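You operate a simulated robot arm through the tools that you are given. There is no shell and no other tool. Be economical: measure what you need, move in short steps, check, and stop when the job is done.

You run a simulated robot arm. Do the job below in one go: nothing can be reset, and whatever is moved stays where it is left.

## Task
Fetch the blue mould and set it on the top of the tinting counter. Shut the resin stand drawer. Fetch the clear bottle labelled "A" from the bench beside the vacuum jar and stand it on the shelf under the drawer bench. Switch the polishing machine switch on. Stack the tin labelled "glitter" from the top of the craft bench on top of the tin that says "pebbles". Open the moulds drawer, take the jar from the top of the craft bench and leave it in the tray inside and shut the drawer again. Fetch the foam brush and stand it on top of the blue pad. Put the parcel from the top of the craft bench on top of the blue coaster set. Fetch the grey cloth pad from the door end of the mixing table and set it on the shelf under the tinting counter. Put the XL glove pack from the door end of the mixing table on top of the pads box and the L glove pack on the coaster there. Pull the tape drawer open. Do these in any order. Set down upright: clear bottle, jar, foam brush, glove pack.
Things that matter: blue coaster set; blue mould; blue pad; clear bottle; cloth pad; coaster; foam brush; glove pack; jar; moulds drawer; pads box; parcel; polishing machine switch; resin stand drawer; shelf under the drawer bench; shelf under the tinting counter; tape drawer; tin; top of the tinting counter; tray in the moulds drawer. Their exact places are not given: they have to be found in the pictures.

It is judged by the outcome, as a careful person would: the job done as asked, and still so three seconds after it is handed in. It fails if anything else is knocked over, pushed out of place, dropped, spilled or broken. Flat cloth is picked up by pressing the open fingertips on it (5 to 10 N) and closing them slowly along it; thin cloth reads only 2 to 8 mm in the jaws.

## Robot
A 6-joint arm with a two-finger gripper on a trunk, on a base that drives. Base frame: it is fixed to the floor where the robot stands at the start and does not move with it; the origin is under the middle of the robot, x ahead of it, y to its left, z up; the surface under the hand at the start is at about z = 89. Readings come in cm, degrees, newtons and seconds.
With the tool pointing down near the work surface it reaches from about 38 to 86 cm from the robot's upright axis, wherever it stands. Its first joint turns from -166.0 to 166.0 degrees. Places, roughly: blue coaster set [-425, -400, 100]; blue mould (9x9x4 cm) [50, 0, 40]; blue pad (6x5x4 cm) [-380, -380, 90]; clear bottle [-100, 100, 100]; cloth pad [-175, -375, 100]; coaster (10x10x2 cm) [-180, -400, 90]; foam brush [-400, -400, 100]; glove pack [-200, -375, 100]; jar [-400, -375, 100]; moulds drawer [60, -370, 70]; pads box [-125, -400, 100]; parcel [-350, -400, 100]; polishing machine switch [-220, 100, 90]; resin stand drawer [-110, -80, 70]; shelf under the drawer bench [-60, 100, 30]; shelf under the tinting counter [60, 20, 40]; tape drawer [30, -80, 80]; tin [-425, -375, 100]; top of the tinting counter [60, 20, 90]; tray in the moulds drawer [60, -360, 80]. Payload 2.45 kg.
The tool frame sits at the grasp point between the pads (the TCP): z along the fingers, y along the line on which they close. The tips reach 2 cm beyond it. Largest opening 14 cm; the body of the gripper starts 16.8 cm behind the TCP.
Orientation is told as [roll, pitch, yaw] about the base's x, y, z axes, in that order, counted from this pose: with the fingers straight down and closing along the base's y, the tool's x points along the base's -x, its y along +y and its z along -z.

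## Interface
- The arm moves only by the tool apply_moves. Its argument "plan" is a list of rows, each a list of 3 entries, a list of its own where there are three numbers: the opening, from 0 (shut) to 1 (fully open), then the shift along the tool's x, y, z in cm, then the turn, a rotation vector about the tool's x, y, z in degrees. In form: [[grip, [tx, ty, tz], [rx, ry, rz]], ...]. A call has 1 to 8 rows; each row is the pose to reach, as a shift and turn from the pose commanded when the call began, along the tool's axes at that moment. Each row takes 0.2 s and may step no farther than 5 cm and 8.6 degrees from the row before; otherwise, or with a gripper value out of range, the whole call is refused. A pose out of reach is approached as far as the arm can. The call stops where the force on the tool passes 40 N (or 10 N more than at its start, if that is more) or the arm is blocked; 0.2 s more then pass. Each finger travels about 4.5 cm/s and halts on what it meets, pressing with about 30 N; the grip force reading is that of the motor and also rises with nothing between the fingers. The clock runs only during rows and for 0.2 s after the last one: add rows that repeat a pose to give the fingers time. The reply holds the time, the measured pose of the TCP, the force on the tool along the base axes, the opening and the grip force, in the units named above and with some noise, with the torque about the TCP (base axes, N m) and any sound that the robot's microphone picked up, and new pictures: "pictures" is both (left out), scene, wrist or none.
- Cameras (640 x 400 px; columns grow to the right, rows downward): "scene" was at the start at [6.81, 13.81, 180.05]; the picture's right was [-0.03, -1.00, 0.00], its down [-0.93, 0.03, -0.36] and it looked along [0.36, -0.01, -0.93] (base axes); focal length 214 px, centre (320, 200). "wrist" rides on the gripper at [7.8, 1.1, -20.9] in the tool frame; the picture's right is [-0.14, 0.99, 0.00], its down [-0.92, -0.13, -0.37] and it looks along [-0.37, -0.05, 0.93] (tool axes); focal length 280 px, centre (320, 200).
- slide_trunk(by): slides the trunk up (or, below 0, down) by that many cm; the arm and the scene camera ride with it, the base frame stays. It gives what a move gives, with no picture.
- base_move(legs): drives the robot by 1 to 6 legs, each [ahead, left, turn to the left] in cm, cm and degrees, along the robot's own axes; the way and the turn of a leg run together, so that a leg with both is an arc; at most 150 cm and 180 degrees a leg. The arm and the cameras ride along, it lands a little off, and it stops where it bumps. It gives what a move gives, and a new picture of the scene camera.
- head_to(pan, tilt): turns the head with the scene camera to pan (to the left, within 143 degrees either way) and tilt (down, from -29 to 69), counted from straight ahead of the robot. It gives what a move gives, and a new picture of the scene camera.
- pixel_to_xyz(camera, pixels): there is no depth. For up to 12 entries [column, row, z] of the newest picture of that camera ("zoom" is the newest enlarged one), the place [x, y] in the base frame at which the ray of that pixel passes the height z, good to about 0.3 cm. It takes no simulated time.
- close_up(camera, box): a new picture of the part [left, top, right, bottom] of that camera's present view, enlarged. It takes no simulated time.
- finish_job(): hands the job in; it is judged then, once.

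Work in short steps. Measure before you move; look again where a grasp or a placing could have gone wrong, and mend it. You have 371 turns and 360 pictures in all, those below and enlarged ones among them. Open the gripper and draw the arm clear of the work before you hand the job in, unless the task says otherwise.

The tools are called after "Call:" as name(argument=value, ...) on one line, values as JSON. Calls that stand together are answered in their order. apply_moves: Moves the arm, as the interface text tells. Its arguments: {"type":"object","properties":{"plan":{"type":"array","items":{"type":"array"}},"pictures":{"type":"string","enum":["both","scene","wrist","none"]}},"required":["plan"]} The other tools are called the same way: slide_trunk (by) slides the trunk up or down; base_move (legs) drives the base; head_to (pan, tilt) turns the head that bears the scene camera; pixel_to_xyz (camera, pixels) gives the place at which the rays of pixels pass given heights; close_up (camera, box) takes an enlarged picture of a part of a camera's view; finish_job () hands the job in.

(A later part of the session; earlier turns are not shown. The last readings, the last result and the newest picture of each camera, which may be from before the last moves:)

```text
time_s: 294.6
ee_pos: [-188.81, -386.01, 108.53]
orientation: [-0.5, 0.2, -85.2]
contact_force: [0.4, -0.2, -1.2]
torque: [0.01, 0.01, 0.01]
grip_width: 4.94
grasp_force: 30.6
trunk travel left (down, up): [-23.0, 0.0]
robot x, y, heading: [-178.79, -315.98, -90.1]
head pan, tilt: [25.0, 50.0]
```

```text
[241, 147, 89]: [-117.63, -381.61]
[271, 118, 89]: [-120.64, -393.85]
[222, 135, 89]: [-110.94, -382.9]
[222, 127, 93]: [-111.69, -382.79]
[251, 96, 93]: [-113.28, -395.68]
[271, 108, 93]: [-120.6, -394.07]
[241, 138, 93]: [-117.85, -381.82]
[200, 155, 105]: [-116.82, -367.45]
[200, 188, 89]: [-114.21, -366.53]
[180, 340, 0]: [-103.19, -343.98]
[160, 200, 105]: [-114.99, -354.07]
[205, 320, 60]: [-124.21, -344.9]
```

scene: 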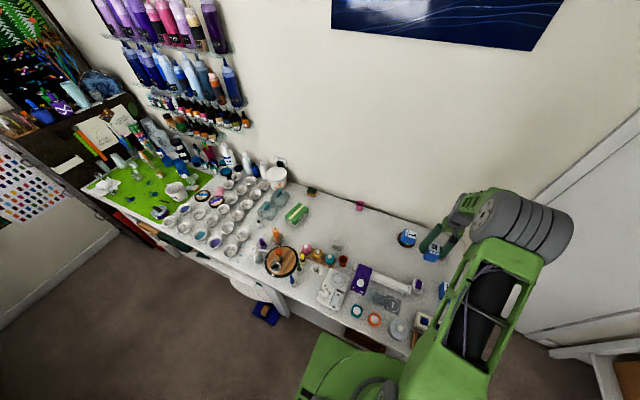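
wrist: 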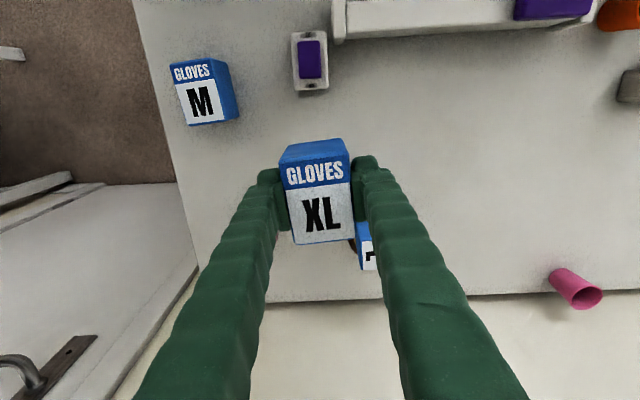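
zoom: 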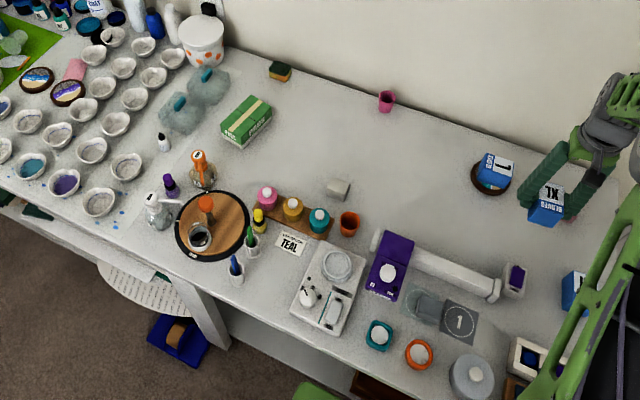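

Pads box centre (−115.8, −388.5), top z≈93, long axis yaw ≈ −103. I back 10 cm and strafe left, staying short of the pump bottles and the blue floor item.

Call:
base_move(legs=[[-10, 0, 0], [0, 57, 0]])

Call:
apply_moves(plan=[[0.2, [-2, 0, -2], [0, 0, 5]], [0.2, [-5, 1, -4], [0, 0, 10]], [0.2, [-9, 2, -4], [0, 0, 15]]], pictures="both")

```text
time_s: 300.9
ee_pos: [-131.53, -376.13, 108.49]
orientation: [-0.5, 0.1, -85.2]
contact_force: [-0.1, 0.1, -0.3]
torque: [0.0, 0.0, -0.01]
grip_width: 4.91
grasp_force: 30.0
trunk travel left (down, up): [-23.0, 0.0]
robot x, y, heading: [-121.49, -305.64, -90.0]
head pan, tilt: [25.0, 50.0]
```

scene: 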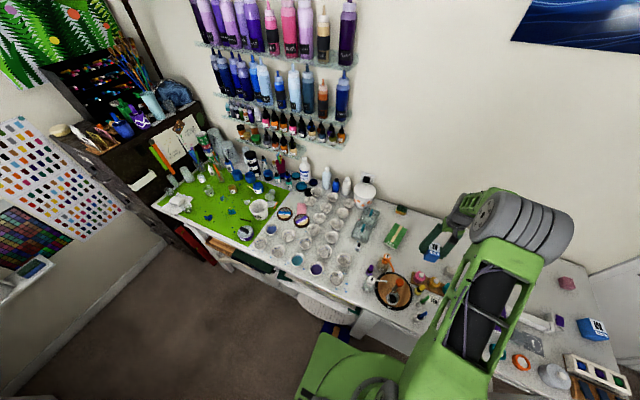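

```text
time_s: 301.7
ee_pos: [-128.65, -385.09, 112.25]
orientation: [-0.5, 0.1, -100.2]
contact_force: [0.6, -0.4, -0.6]
torque: [0.08, 0.01, 0.01]
grip_width: 4.94
grasp_force: 30.5
trunk travel left (down, up): [-23.0, 0.0]
robot x, y, heading: [-121.62, -305.76, -90.0]
head pan, tilt: [25.0, 50.0]
```

scene: 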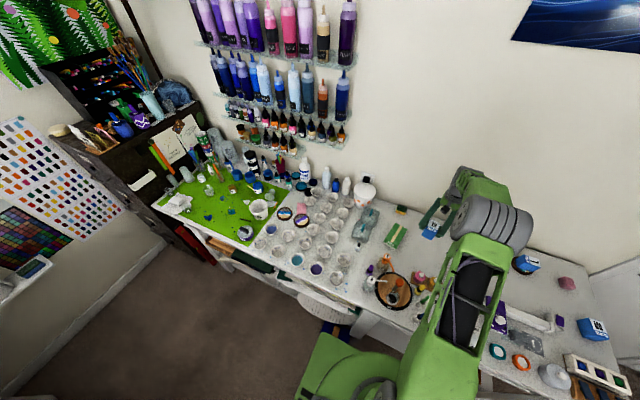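
wrist: 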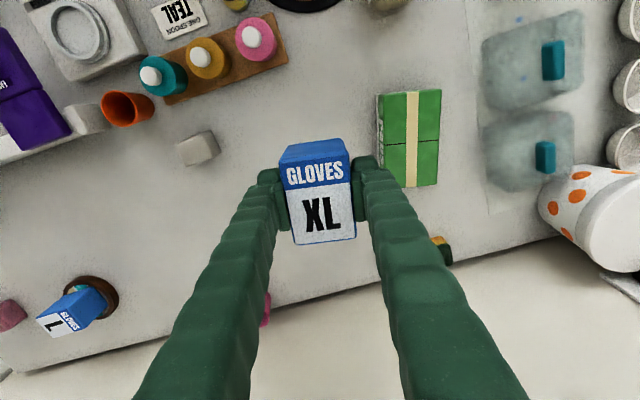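

Call:
pixel_to_xyz(camera="wrist", pixels=[[383, 97, 93], [441, 90, 93], [438, 186, 93], [384, 184, 93], [412, 138, 93]])

```text
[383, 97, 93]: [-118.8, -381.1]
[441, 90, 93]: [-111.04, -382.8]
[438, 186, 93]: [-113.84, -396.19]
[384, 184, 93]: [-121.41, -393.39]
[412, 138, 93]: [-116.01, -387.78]
```

I move over the pads box centre (−116.2, −388.3).

Call:
apply_moves(plan=[[0.2, [-0.4, 4.3, 0], [0, 0, 0]], [0.2, [-0.7, 8.6, 0], [0, 0, 0]], [0.2, [-1, 12.8, 0], [0, 0, 0]]], pictures="none")

Call:
slide_trunk(by=-8)

Call:
apply_moves(plan=[[0.2, [0, 0, 3], [0, 0, 0]], [0.2, [0, 0, 5.5], [0, 0, 0]]], pictures="wrist")

```text
time_s: 302.5
ee_pos: [-116.21, -388.34, 112.19]
orientation: [-0.5, 0.0, -100.1]
contact_force: [1.2, -0.4, -0.4]
torque: [0.01, 0.06, -0.02]
grip_width: 4.92
grasp_force: 29.3
trunk travel left (down, up): [-23.0, 0.0]
robot x, y, heading: [-121.63, -305.92, -90.1]
head pan, tilt: [25.0, 50.0]
```

```text
time_s: 303.7
ee_pos: [-116.3, -388.27, 104.29]
orientation: [-0.4, 0.0, -100.1]
contact_force: [0.8, -0.1, -0.4]
torque: [-0.01, 0.02, 0.0]
grip_width: 4.93
grasp_force: 29.9
trunk travel left (down, up): [-15.0, 8.0]
robot x, y, heading: [-121.66, -305.79, -90.1]
head pan, tilt: [25.0, 50.0]
```

```text
time_s: 304.3
ee_pos: [-116.35, -388.31, 98.87]
orientation: [-0.4, -0.1, -100.0]
contact_force: [-0.1, 0.6, 5.4]
torque: [0.18, -0.18, 0.06]
grip_width: 4.92
grasp_force: 30.1
trunk travel left (down, up): [-15.0, 8.0]
robot x, y, heading: [-121.84, -305.72, -90.1]
head pan, tilt: [25.0, 50.0]
```

wrist: 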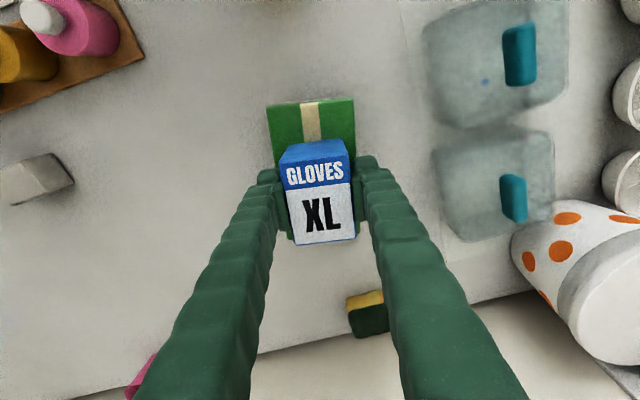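

Contact at z 98.9. I open slightly more than the pack and lift.

Call:
apply_moves(plan=[[0.35, [0, 0, 0], [0, 0, 0]], [0.45, [0, 0, 0], [0, 0, 0]], [0.5, [0, 0, 0], [0, 0, 0]], [0.5, [0, 0, -3], [0, 0, 0]], [0.5, [0, 0, -7], [0, 0, 0]], [0.5, [3, 0, -10], [0, 0, 0]], [0.5, [7, 0, -12], [0, 0, 0]]], pictures="wrist")

```text
time_s: 305.9
ee_pos: [-114.98, -381.29, 110.91]
orientation: [-0.4, 0.0, -100.1]
contact_force: [0.7, -0.4, 0.2]
torque: [-0.06, 0.02, -0.01]
grip_width: 7.03
grasp_force: 0.0
trunk travel left (down, up): [-15.0, 8.0]
robot x, y, heading: [-121.4, -306.08, -89.9]
head pan, tilt: [25.0, 50.0]
```

wrist: 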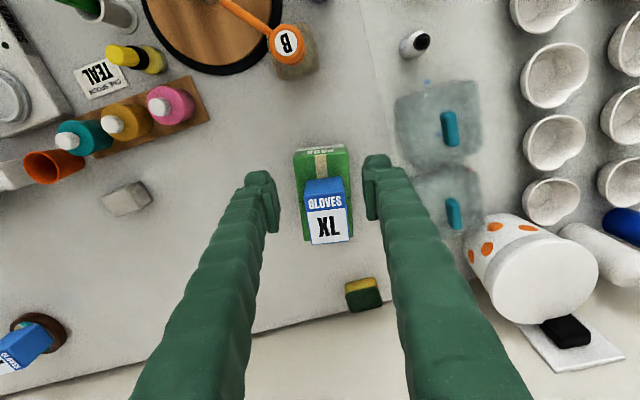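

XL sits on the pads box. I strafe back toward the door end, then restore the arm's travel pose.

Call:
base_move(legs=[[0, -62, 0], [-45, 0, 0]])

Call:
apply_moves(plan=[[0.5, [4, -2, 0], [0, 0, -3]], [0.5, [8, -5, 0], [0, 0, -6]], [0.5, [12, -8, 0], [0, 0, -10]], [0.5, [16, -11, 0], [0, 0, -10]]], pictures="none")

Call:
head_to(pan=-45, tilt=40)

```text
time_s: 314.1
ee_pos: [-177.55, -336.17, 110.88]
orientation: [-0.3, 0.0, -100.2]
contact_force: [-1.0, -0.2, 0.9]
torque: [-0.03, 0.02, 0.03]
grip_width: 7.01
grasp_force: 0.0
trunk travel left (down, up): [-15.0, 8.0]
robot x, y, heading: [-184.17, -260.53, -89.9]
head pan, tilt: [25.0, 50.0]
```

scene: 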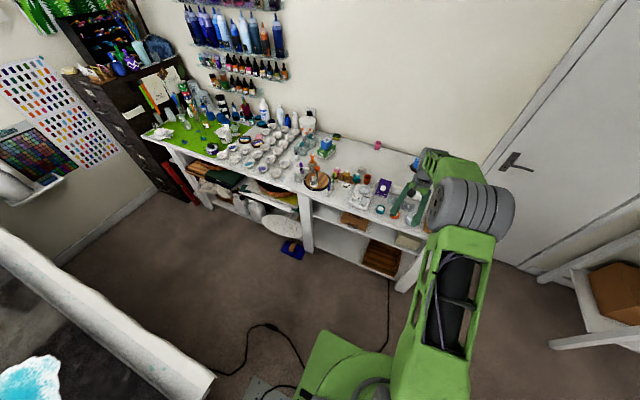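

```text
time_s: 315.1
ee_pos: [-185.59, -318.36, 110.86]
orientation: [-0.4, 0.0, -90.1]
contact_force: [-1.2, 0.9, 0.4]
torque: [-0.02, -0.01, 0.01]
grip_width: 7.01
grasp_force: 0.0
trunk travel left (down, up): [-15.0, 8.0]
robot x, y, heading: [-183.64, -260.52, -89.9]
head pan, tilt: [25.0, 50.0]
```

```text
time_s: 316.5
ee_pos: [-185.57, -318.43, 110.87]
orientation: [-0.5, 0.1, -90.2]
contact_force: [-0.2, 0.4, 0.1]
torque: [0.0, 0.03, -0.01]
grip_width: 6.98
grasp_force: 0.0
trunk travel left (down, up): [-15.0, 8.0]
robot x, y, heading: [-183.83, -260.71, -90.3]
head pan, tilt: [-45.0, 40.0]
```

scene: 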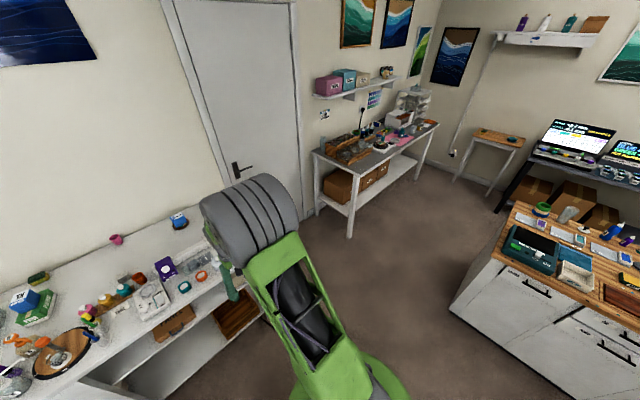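

I measure the craft bench outline and the island corner.

Call:
pixel_to_xyz(camera="scene", pixels=[[348, 180, 89], [313, 152, 89], [440, 124, 89], [350, 237, 0], [500, 262, 89], [515, 202, 89], [450, 310, 0], [300, 218, 0]])

Call:
close_up(camera="scene", box=[300, 75, 450, 195])

```text
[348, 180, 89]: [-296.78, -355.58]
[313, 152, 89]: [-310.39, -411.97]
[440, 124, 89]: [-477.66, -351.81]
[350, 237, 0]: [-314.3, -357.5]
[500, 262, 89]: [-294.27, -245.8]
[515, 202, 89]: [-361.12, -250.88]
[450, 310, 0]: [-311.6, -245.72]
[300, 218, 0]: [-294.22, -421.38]
```

```text
3.33 times, centred on (375, 135) of scene
```

zoom: 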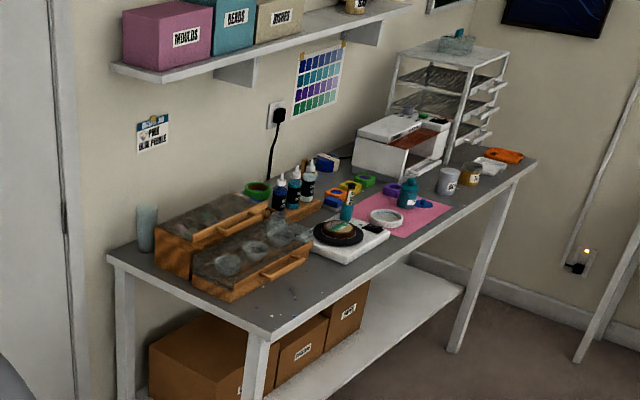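

I drive along the gap between island and craft bench, facing −y.

Call:
base_move(legs=[[35, 0, 0], [0, -100, 0], [0, -80, 0]])

Call:
head_to(pan=-10, tilt=50)

```text
time_s: 334.5
ee_pos: [-364.45, -354.0, 110.83]
orientation: [-0.4, 0.2, -89.3]
contact_force: [-0.2, -0.4, 0.1]
torque: [-0.02, 0.0, 0.01]
grip_width: 7.0
grasp_force: 0.0
trunk travel left (down, up): [-15.0, 8.0]
robot x, y, heading: [-363.87, -296.34, -89.4]
head pan, tilt: [-45.0, 40.0]
```

scene: 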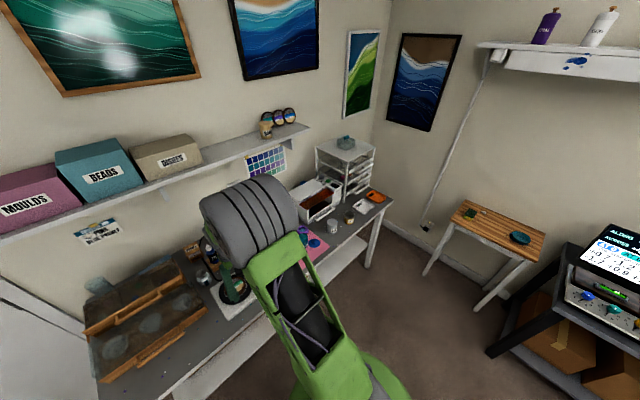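

```text
time_s: 335.5
ee_pos: [-364.48, -353.97, 110.77]
orientation: [-0.3, 0.1, -89.3]
contact_force: [0.6, 0.0, -0.5]
torque: [-0.01, -0.05, 0.03]
grip_width: 6.98
grasp_force: 0.0
trunk travel left (down, up): [-15.0, 8.0]
robot x, y, heading: [-364.0, -295.93, -89.3]
head pan, tilt: [-10.0, 50.0]
```

scene: 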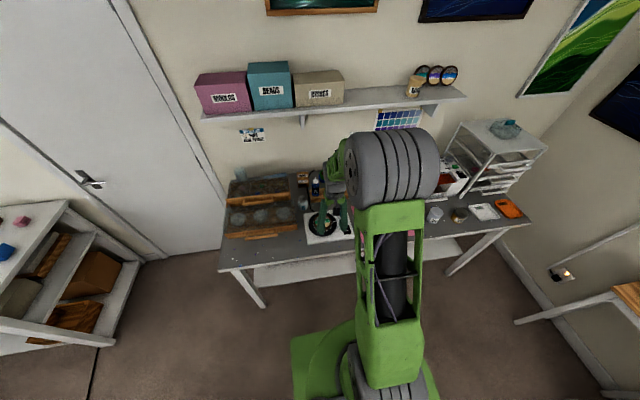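

Call:
close_up(camera="wrist", box=[0, 0, 640, 400])

Call:
pixel_to_xyz(camera="scene", pixels=[[205, 118, 130], [466, 96, 130], [205, 118, 140], [466, 96, 140], [220, 268, 89], [530, 220, 89], [236, 182, 89]])

```text
1.00 times, centred on (320, 200) of wrist (not enlarged: the box is as wide or as high as the picture)
```

zoom: 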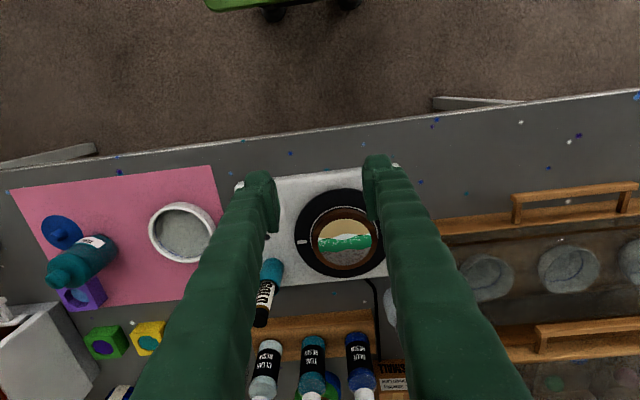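

```text
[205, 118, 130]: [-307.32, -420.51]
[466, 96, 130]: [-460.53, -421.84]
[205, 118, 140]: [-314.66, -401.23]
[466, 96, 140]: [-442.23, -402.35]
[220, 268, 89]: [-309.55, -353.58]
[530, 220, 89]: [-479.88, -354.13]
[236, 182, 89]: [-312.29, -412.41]
```

Call:
close_up(camera="scene", box=[410, 140, 550, 240])

Call:
close_up(camera="scene", box=[220, 150, 360, 270])

```text
4.00 times, centred on (480, 190) of scene
```

zoom: 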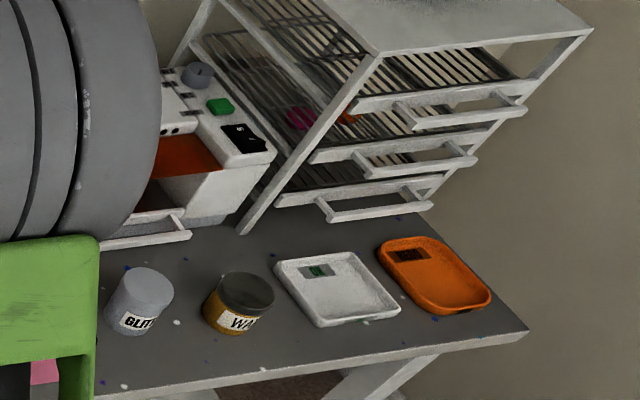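

```text
3.33 times, centred on (290, 210) of scene
```

zoom: 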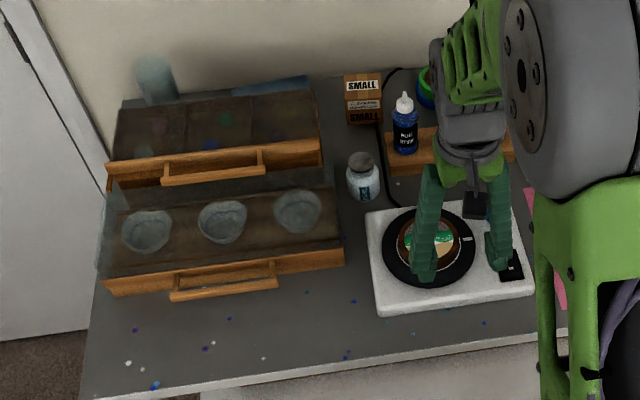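

The glitter tin, a small parcel, and a jar are visible. I shift right 45 cm to view the rest.

Call:
base_move(legs=[[0, -45, 0]])

Call:
close_up(camera="wrist", box=[0, 0, 640, 400])

Call:
head_to(pan=25, tilt=50)

Call:
close_up(camera="scene", box=[180, 120, 420, 270])

```text
time_s: 339.9
ee_pos: [-409.2, -354.56, 110.94]
orientation: [-0.4, 0.2, -89.5]
contact_force: [-1.5, 0.4, 0.4]
torque: [-0.03, -0.04, -0.03]
grip_width: 7.0
grasp_force: 0.0
trunk travel left (down, up): [-15.0, 8.0]
robot x, y, heading: [-408.55, -296.94, -89.5]
head pan, tilt: [-10.0, 50.0]
```

scene: 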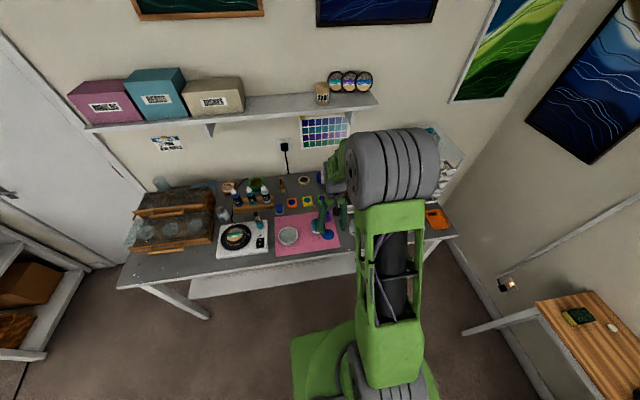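

```text
1.00 times, centred on (320, 200) of wrist (not enlarged: the box is as wide or as high as the picture)
```

zoom: 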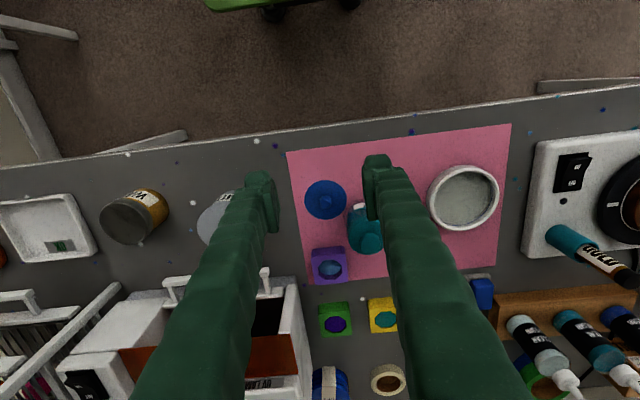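

```text
time_s: 341.0
ee_pos: [-409.2, -354.5, 110.75]
orientation: [-0.3, 0.2, -89.4]
contact_force: [-0.1, -0.2, 0.7]
torque: [-0.02, 0.01, 0.0]
grip_width: 7.03
grasp_force: 0.0
trunk travel left (down, up): [-15.0, 8.0]
robot x, y, heading: [-408.18, -296.63, -89.7]
head pan, tilt: [25.0, 50.0]
```

scene: 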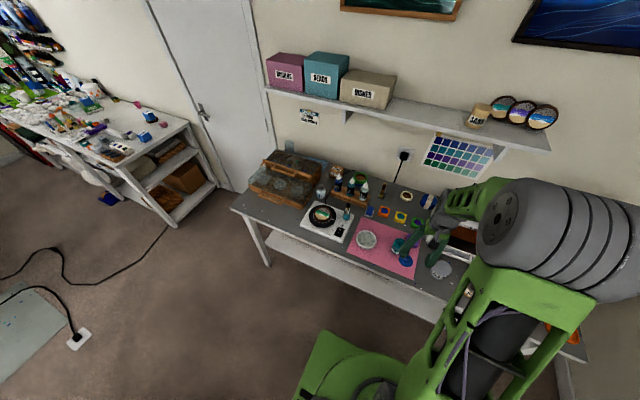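

```text
2.67 times, centred on (300, 195) of scene
```

zoom: 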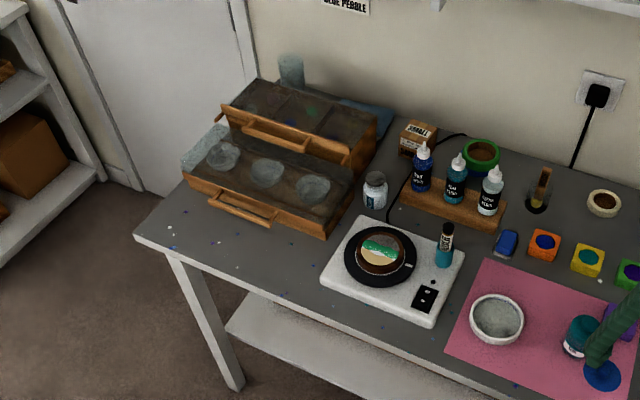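

Call:
close_up(camera="wrist", box=[80, 160, 260, 270])

Call:
close_up(camera="wrist", box=[290, 160, 470, 280])

Call:
close_up(camera="wrist", box=[300, 290, 480, 400])

Call:
close_up(camera="scene", box=[315, 160, 415, 230])

```text
3.56 times, centred on (170, 215) of wrist
```

zoom: 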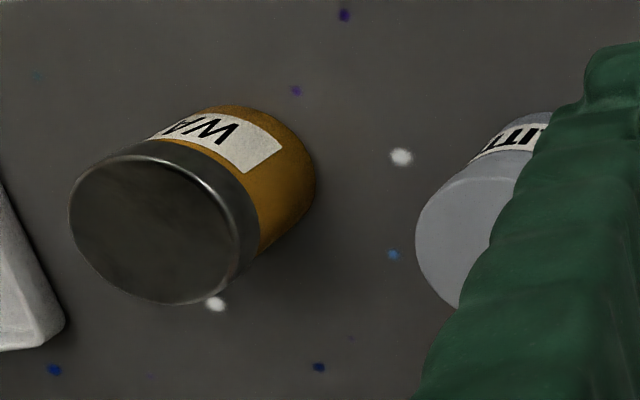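

```text
3.33 times, centred on (380, 220) of wrist
```

zoom: 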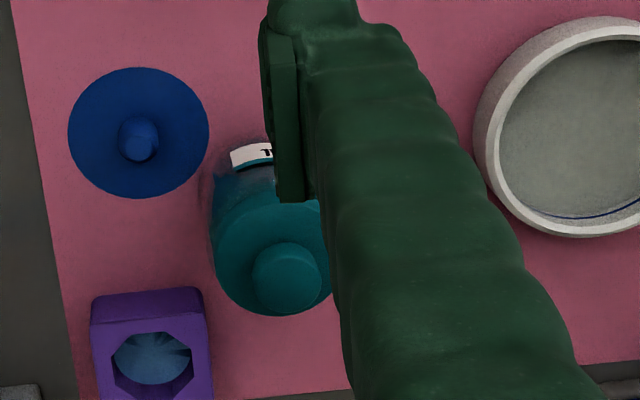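

```text
3.56 times, centred on (390, 345) of wrist
```

zoom: 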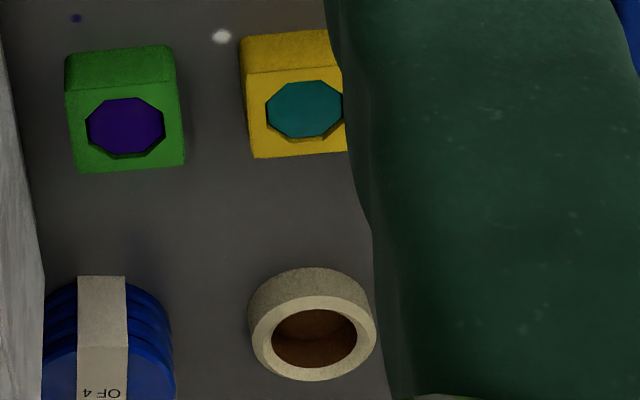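

```text
5.71 times, centred on (365, 195) of scene
```

zoom: 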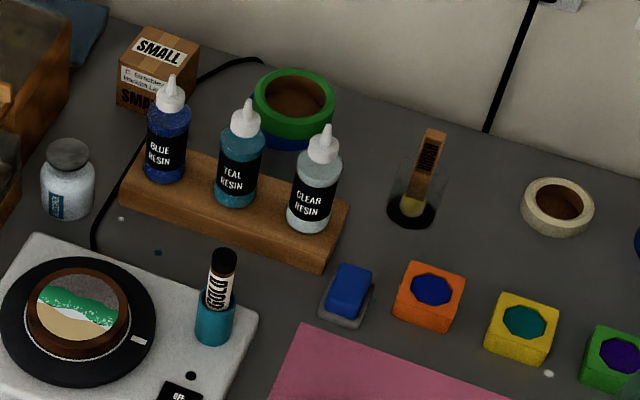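

Call:
close_up(camera="scene", box=[455, 85, 565, 150])

Call:
close_up(camera="scene", box=[375, 175, 405, 205])

Call:
close_up(camera="scene", box=[370, 170, 470, 240])

```text
5.82 times, centred on (510, 118) of scene
```

zoom: 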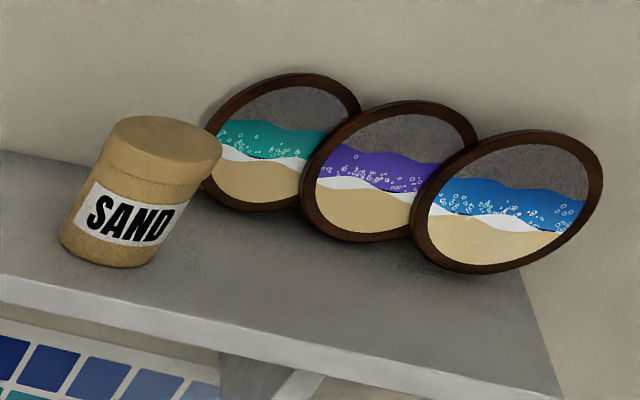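

```text
13.33 times, centred on (390, 190) of scene
```

zoom: 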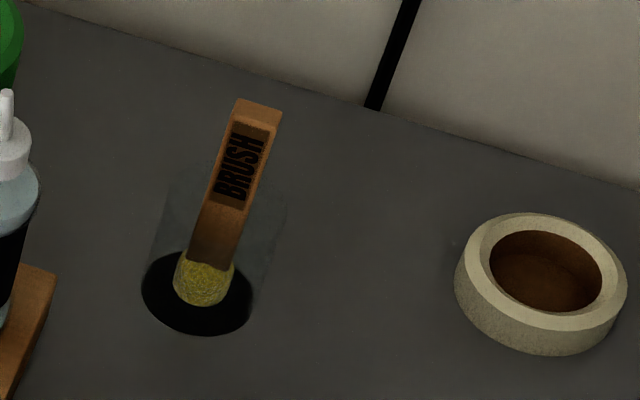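

```text
5.71 times, centred on (420, 205) of scene
```

zoom: 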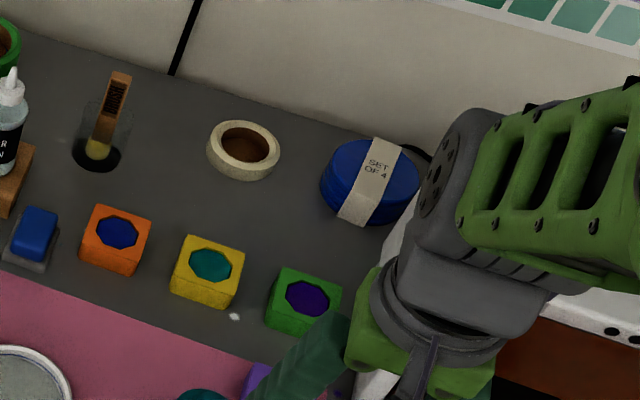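

I look for the "pebbles" tin: zoom on the teal container on the pink mat and on the jar.

Call:
close_up(camera="scene", box=[380, 225, 450, 280])

Call:
close_up(camera="scene", box=[310, 165, 345, 205])

Call:
head_to(pan=-35, tilt=45)

```text
7.27 times, centred on (415, 252) of scene
```

zoom: 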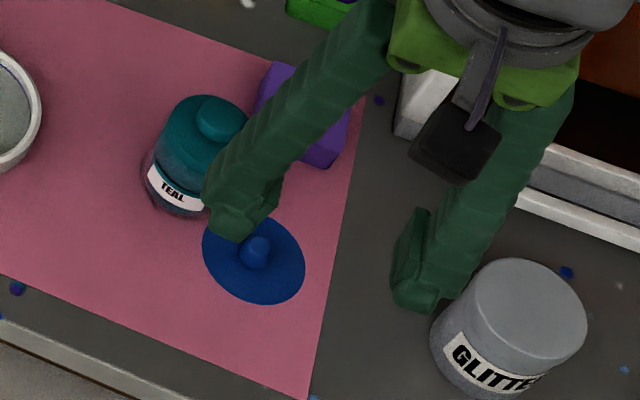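

```text
10.00 times, centred on (328, 185) of scene
```

zoom: 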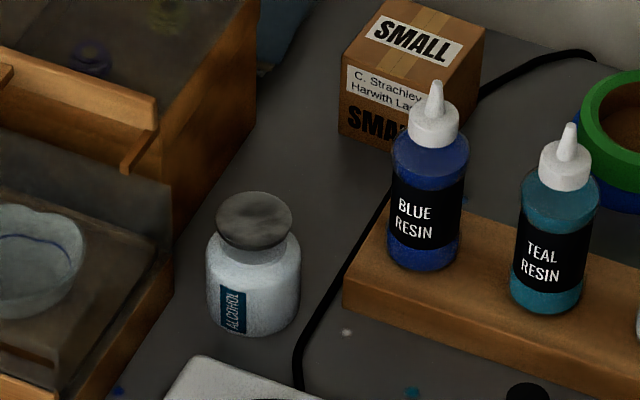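

```text
time_s: 342.3
ee_pos: [-409.27, -354.53, 110.86]
orientation: [-0.5, 0.1, -89.5]
contact_force: [-0.2, -0.3, 0.8]
torque: [0.03, 0.03, 0.01]
grip_width: 7.0
grasp_force: 0.0
trunk travel left (down, up): [-15.0, 8.0]
robot x, y, heading: [-408.32, -296.84, -89.1]
head pan, tilt: [-35.0, 45.0]
```

scene: 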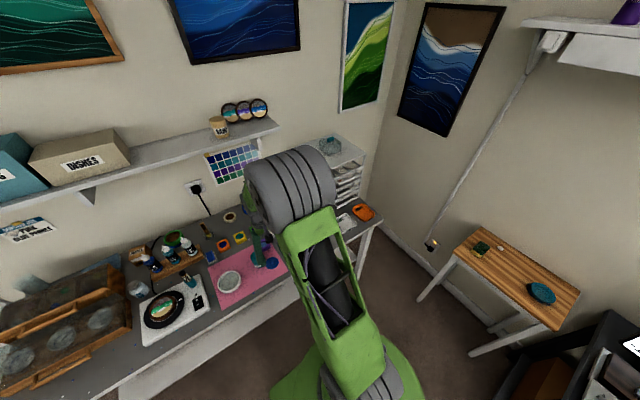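

Call:
close_up(camera="scene", box=[0, 205, 70, 255])

Call:
close_up(camera="scene", box=[320, 130, 400, 230])

Call:
base_move(legs=[[-8, 0, 0], [0, -30, 0]])

Call:
close_up(camera="wrist", box=[0, 0, 640, 400])

```text
8.00 times, centred on (35, 230) of scene
```

zoom: 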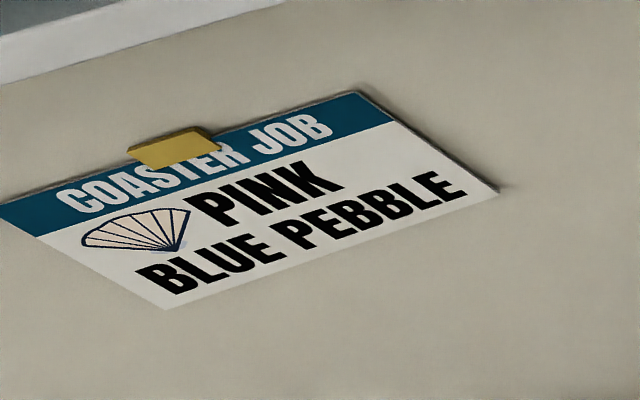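

```text
4.00 times, centred on (360, 180) of scene
```

zoom: 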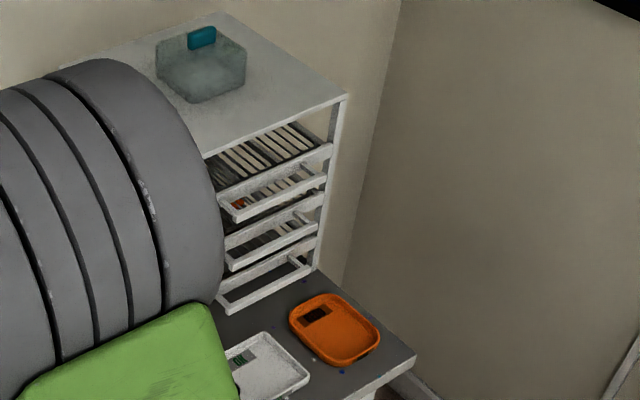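

```text
time_s: 346.2
ee_pos: [-439.58, -346.9, 110.87]
orientation: [-0.4, 0.0, -89.4]
contact_force: [0.2, 0.3, 0.5]
torque: [0.03, -0.06, 0.0]
grip_width: 6.97
grasp_force: 0.0
trunk travel left (down, up): [-15.0, 8.0]
robot x, y, heading: [-438.94, -289.02, -89.4]
head pan, tilt: [-35.0, 45.0]
```

scene: 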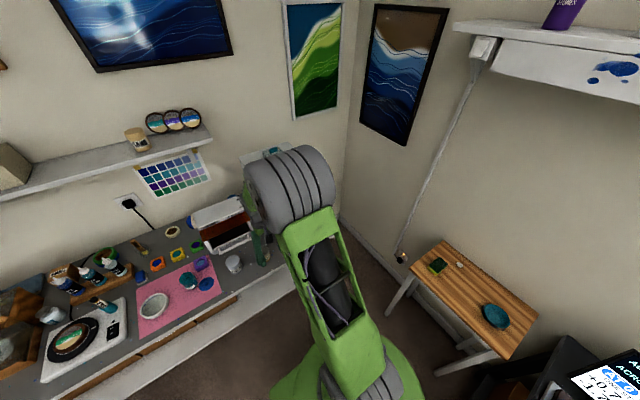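

```text
1.00 times, centred on (320, 200) of wrist (not enlarged: the box is as wide or as high as the picture)
```

zoom: 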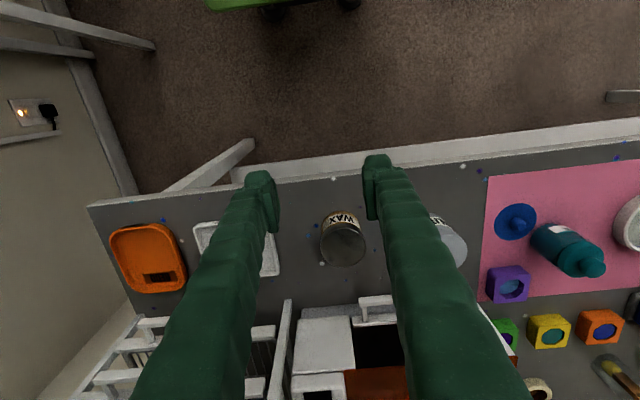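

The other tin is WAX; the "pebbles" tin must be elsewhere. I look around from here.

Call:
head_to(pan=130, tilt=35)

Call:
head_to(pan=-120, tilt=35)

```text
time_s: 348.7
ee_pos: [-439.52, -346.83, 110.71]
orientation: [-0.4, 0.1, -89.5]
contact_force: [0.5, -0.3, 0.2]
torque: [-0.03, -0.03, 0.01]
grip_width: 6.99
grasp_force: 0.0
trunk travel left (down, up): [-15.0, 8.0]
robot x, y, heading: [-438.41, -289.02, -89.4]
head pan, tilt: [130.0, 35.0]
```

scene: 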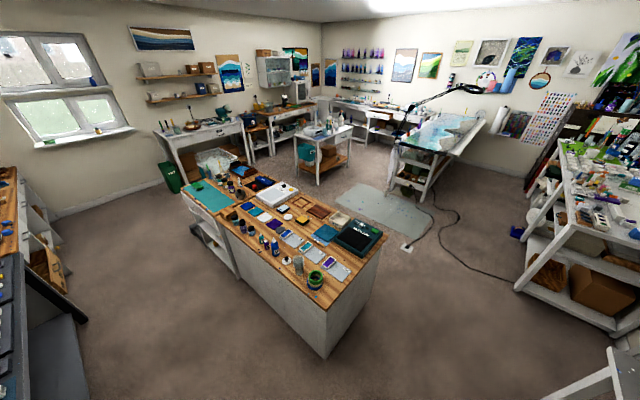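

```text
time_s: 352.2
ee_pos: [-439.51, -346.84, 110.89]
orientation: [-0.4, 0.1, -89.5]
contact_force: [0.3, 0.4, -0.2]
torque: [0.03, 0.0, 0.02]
grip_width: 7.01
grasp_force: 0.2
trunk travel left (down, up): [-15.0, 8.0]
robot x, y, heading: [-438.6, -288.93, -89.3]
head pan, tilt: [-120.0, 35.0]
```

scene: 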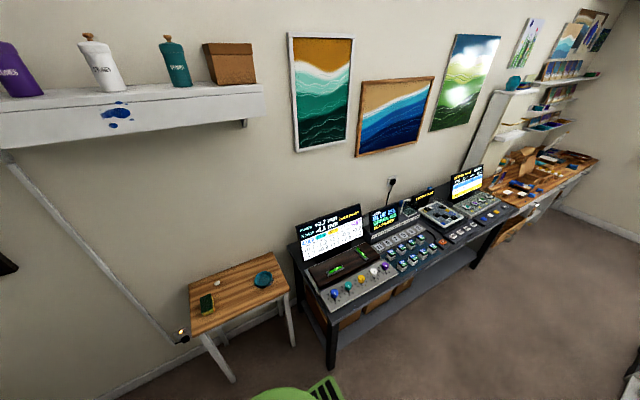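

Call:
head_to(pan=130, tilt=35)

Call:
close_up(camera="scene", box=[230, 200, 390, 300])

Call:
close_up(camera="scene", box=[180, 150, 310, 230])

Call:
head_to(pan=15, tilt=45)

Call:
close_up(camera="scene", box=[130, 130, 370, 290])

```text
time_s: 355.7
ee_pos: [-439.61, -346.82, 110.74]
orientation: [-0.5, 0.1, -89.5]
contact_force: [0.7, 1.2, -1.1]
torque: [0.02, -0.04, 0.02]
grip_width: 7.0
grasp_force: 0.0
trunk travel left (down, up): [-15.0, 8.0]
robot x, y, heading: [-438.77, -289.04, -89.4]
head pan, tilt: [130.0, 35.0]
```

scene: 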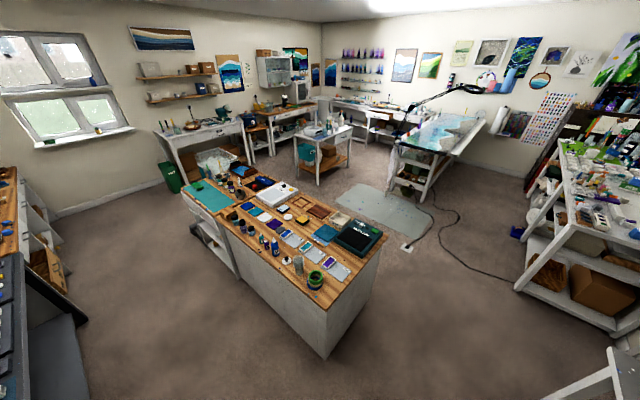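

```text
4.00 times, centred on (310, 250) of scene
```

zoom: 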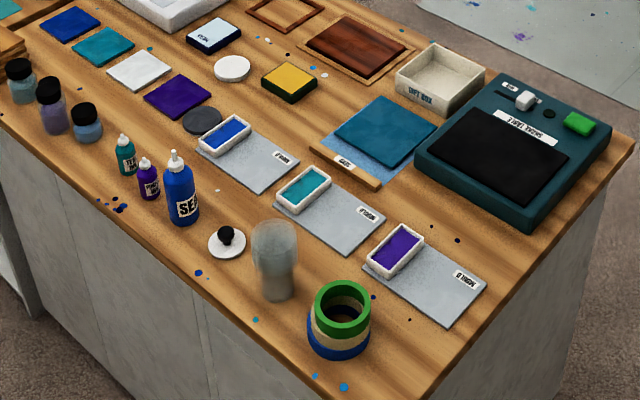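

```text
4.92 times, centred on (245, 190) of scene
```

zoom: 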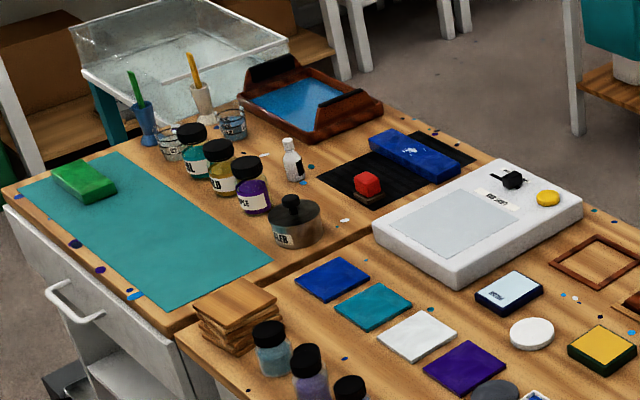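

```text
time_s: 357.6
ee_pos: [-439.58, -346.76, 110.86]
orientation: [-0.4, 0.1, -89.5]
contact_force: [0.0, 0.3, -0.6]
torque: [-0.01, -0.01, 0.0]
grip_width: 7.0
grasp_force: 0.1
trunk travel left (down, up): [-15.0, 8.0]
robot x, y, heading: [-438.54, -289.03, -89.4]
head pan, tilt: [15.0, 45.0]
```

scene: 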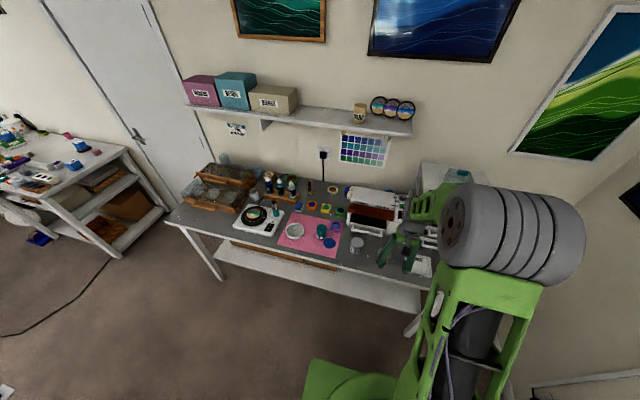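

```text
2.50 times, centred on (250, 210) of scene
```

zoom: 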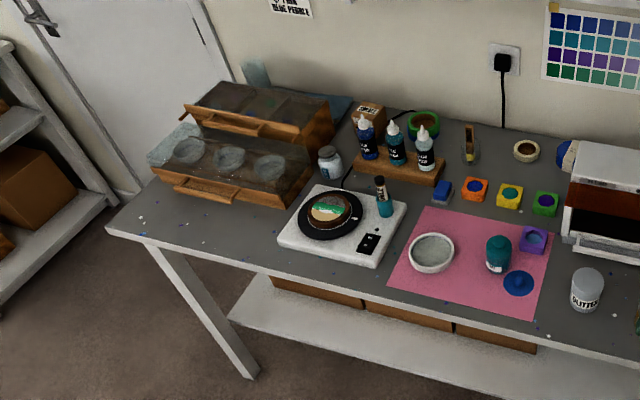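

Call:
close_up(camera="scene", box=[320, 160, 440, 270])

Call:
close_up(camera="scene", box=[180, 65, 420, 145])

```text
3.64 times, centred on (380, 215) of scene
```

zoom: 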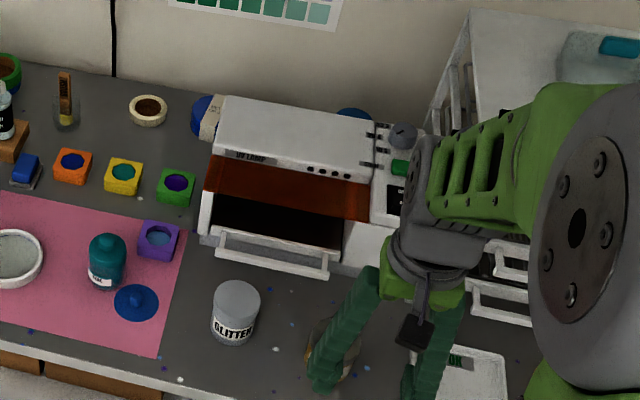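

```text
2.67 times, centred on (300, 105) of scene
```

zoom: 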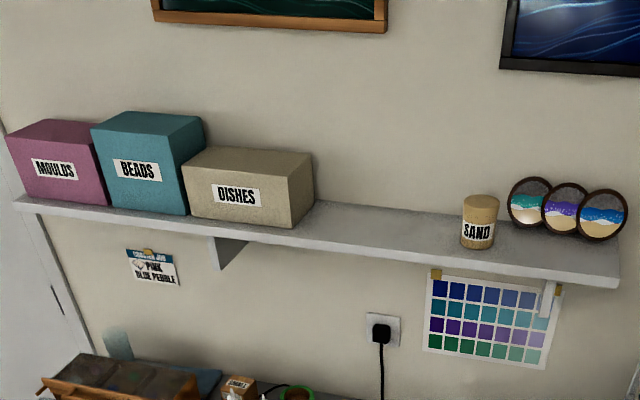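

Something blue is partly hidden behind the UV lamp machine. I raise the trunk, rotate left and look back for a clearer view.

Call:
slide_trunk(by=8)

Call:
base_move(legs=[[0, 0, 50]])

Call:
head_to(pan=-45, tilt=48)

Call:
close_up(camera="scene", box=[210, 100, 450, 250])

```text
time_s: 358.8
ee_pos: [-439.52, -346.84, 118.82]
orientation: [-0.3, 0.1, -89.6]
contact_force: [0.5, 0.6, -0.2]
torque: [-0.02, 0.03, 0.0]
grip_width: 7.01
grasp_force: 0.1
trunk travel left (down, up): [-23.0, 0.0]
robot x, y, heading: [-438.48, -289.28, -89.4]
head pan, tilt: [15.0, 45.0]
```

```text
time_s: 361.5
ee_pos: [-395.16, -327.06, 118.82]
orientation: [-0.3, 0.1, -39.8]
contact_force: [-0.3, 0.0, 0.1]
torque: [0.04, 0.0, -0.01]
grip_width: 7.01
grasp_force: 0.1
trunk travel left (down, up): [-23.0, 0.0]
robot x, y, heading: [-438.89, -289.26, -39.8]
head pan, tilt: [15.0, 45.0]
```

scene: 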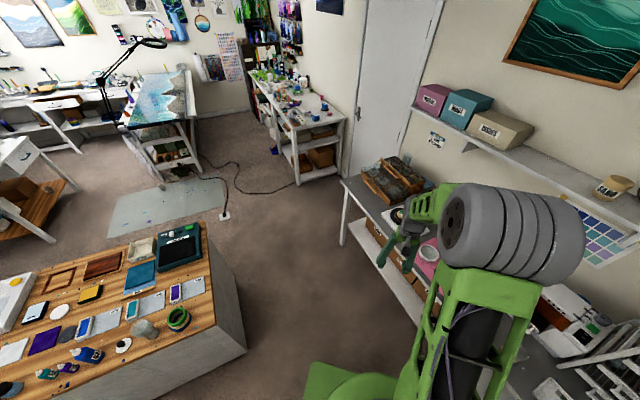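

```text
time_s: 362.8
ee_pos: [-395.17, -327.06, 118.94]
orientation: [-0.4, 0.0, -39.8]
contact_force: [-0.4, 0.3, -0.5]
torque: [-0.02, 0.0, -0.03]
grip_width: 6.98
grasp_force: 0.0
trunk travel left (down, up): [-23.0, 0.0]
robot x, y, heading: [-438.99, -288.85, -40.1]
head pan, tilt: [-45.0, 48.0]
```

scene: 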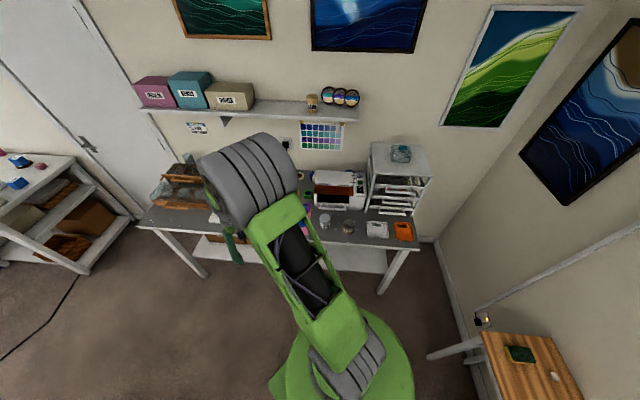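

```text
2.67 times, centred on (330, 175) of scene
```

zoom: 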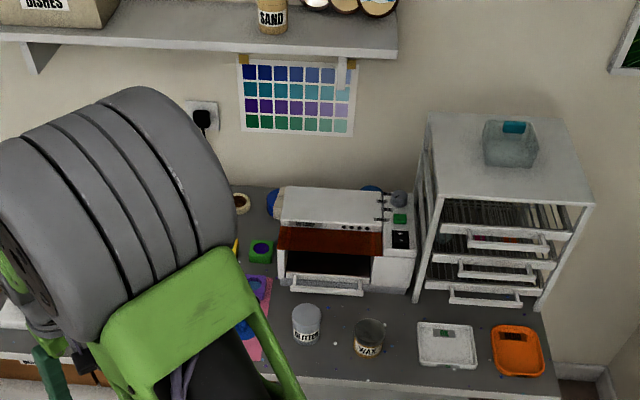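

Call:
close_up(camera="scene", box=[310, 155, 380, 215])

```text
6.67 times, centred on (345, 185) of scene
```

zoom: 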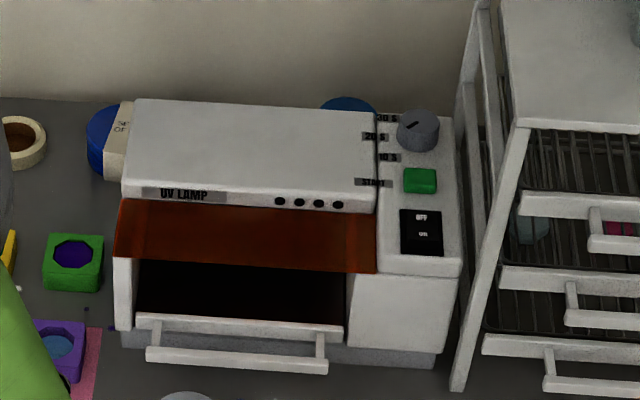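

The blue top of something round shows behind the UV lamp. I turn back to face the bench and pitch the tool 45° forward (in the arm's plane) so I can look and work under the wall shelf.

Call:
base_move(legs=[[0, 0, -50]])

Call:
apply_moves(plan=[[0.5, [0, -3.5, 2], [0, 0, 0]], [0.5, [0, -7.2, 4], [0, 0, 0]], [0.5, [0, -7.2, 4], [0, -8, 0]], [0.5, [0, -7.2, 4], [0, -16, 0]], [0.5, [0, -7.2, 4], [0, -24, 0]], [0.5, [0, -7.2, 4], [0, -32, 0]], [0.5, [0, -7.2, 4], [0, -40, 0]], [0.5, [0, -7.2, 4], [0, -45, 0]]], pictures="wrist")

```text
time_s: 365.4
ee_pos: [-440.31, -346.8, 118.81]
orientation: [-0.3, 0.1, -90.2]
contact_force: [-0.7, 0.6, 0.5]
torque: [0.01, -0.04, -0.01]
grip_width: 6.99
grasp_force: 0.0
trunk travel left (down, up): [-23.0, 0.0]
robot x, y, heading: [-439.04, -288.94, -90.1]
head pan, tilt: [-45.0, 48.0]
```

scene: 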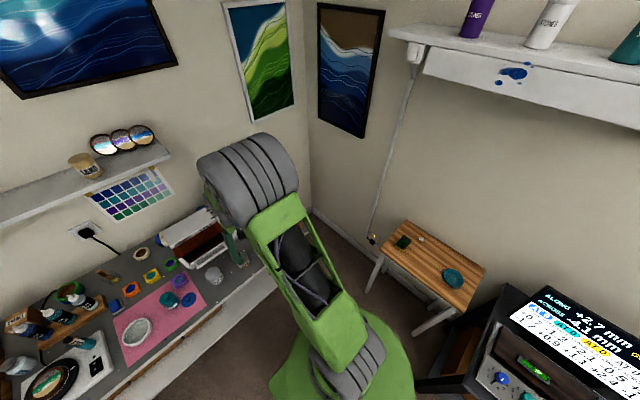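

```text
time_s: 367.2
ee_pos: [-448.47, -347.52, 114.38]
orientation: [-0.4, -44.0, -91.1]
contact_force: [3.2, -2.7, 1.1]
torque: [0.28, 0.38, -0.38]
grip_width: 7.0
grasp_force: 0.0
out of reach, approached as far as the arm can: row 5, 6, 7, 8
trunk travel left (down, up): [-23.0, 0.0]
robot x, y, heading: [-438.37, -288.67, -89.7]
head pan, tilt: [-45.0, 48.0]
```

wrist: 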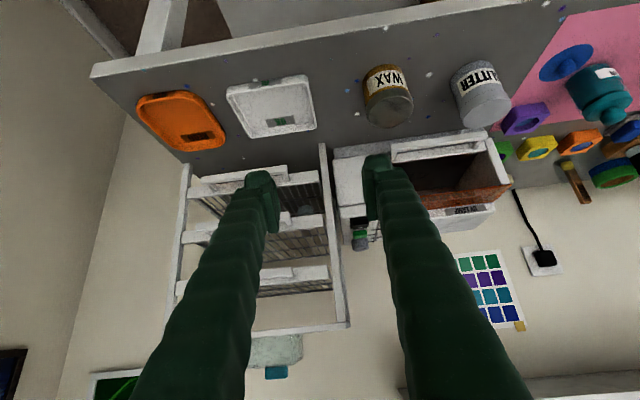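

Call:
base_move(legs=[[0, 24, 0], [20, 0, 0]])

Call:
close_up(camera="wrist", box=[0, 0, 640, 400])

```text
time_s: 371.1
ee_pos: [-424.25, -367.74, 114.7]
orientation: [-0.6, -44.8, -89.9]
contact_force: [-0.1, -1.3, 0.0]
torque: [0.06, 0.02, -0.03]
grip_width: 6.99
grasp_force: 0.1
trunk travel left (down, up): [-23.0, 0.0]
robot x, y, heading: [-415.03, -309.34, -90.4]
head pan, tilt: [-45.0, 48.0]
```

scene: 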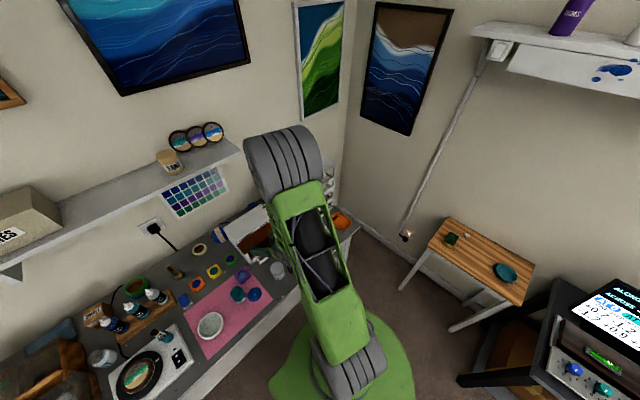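

```text
1.00 times, centred on (320, 200) of wrist (not enlarged: the box is as wide or as high as the picture)
```

zoom: 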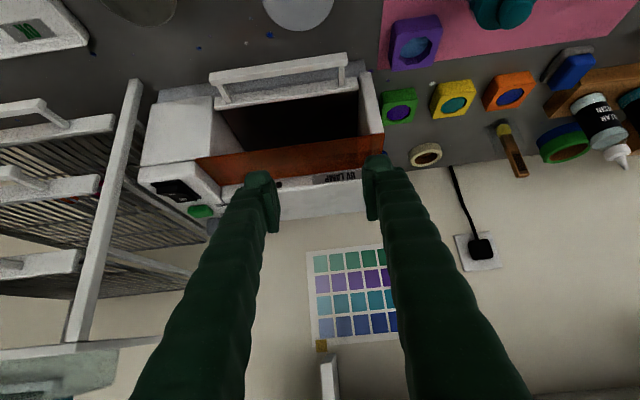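

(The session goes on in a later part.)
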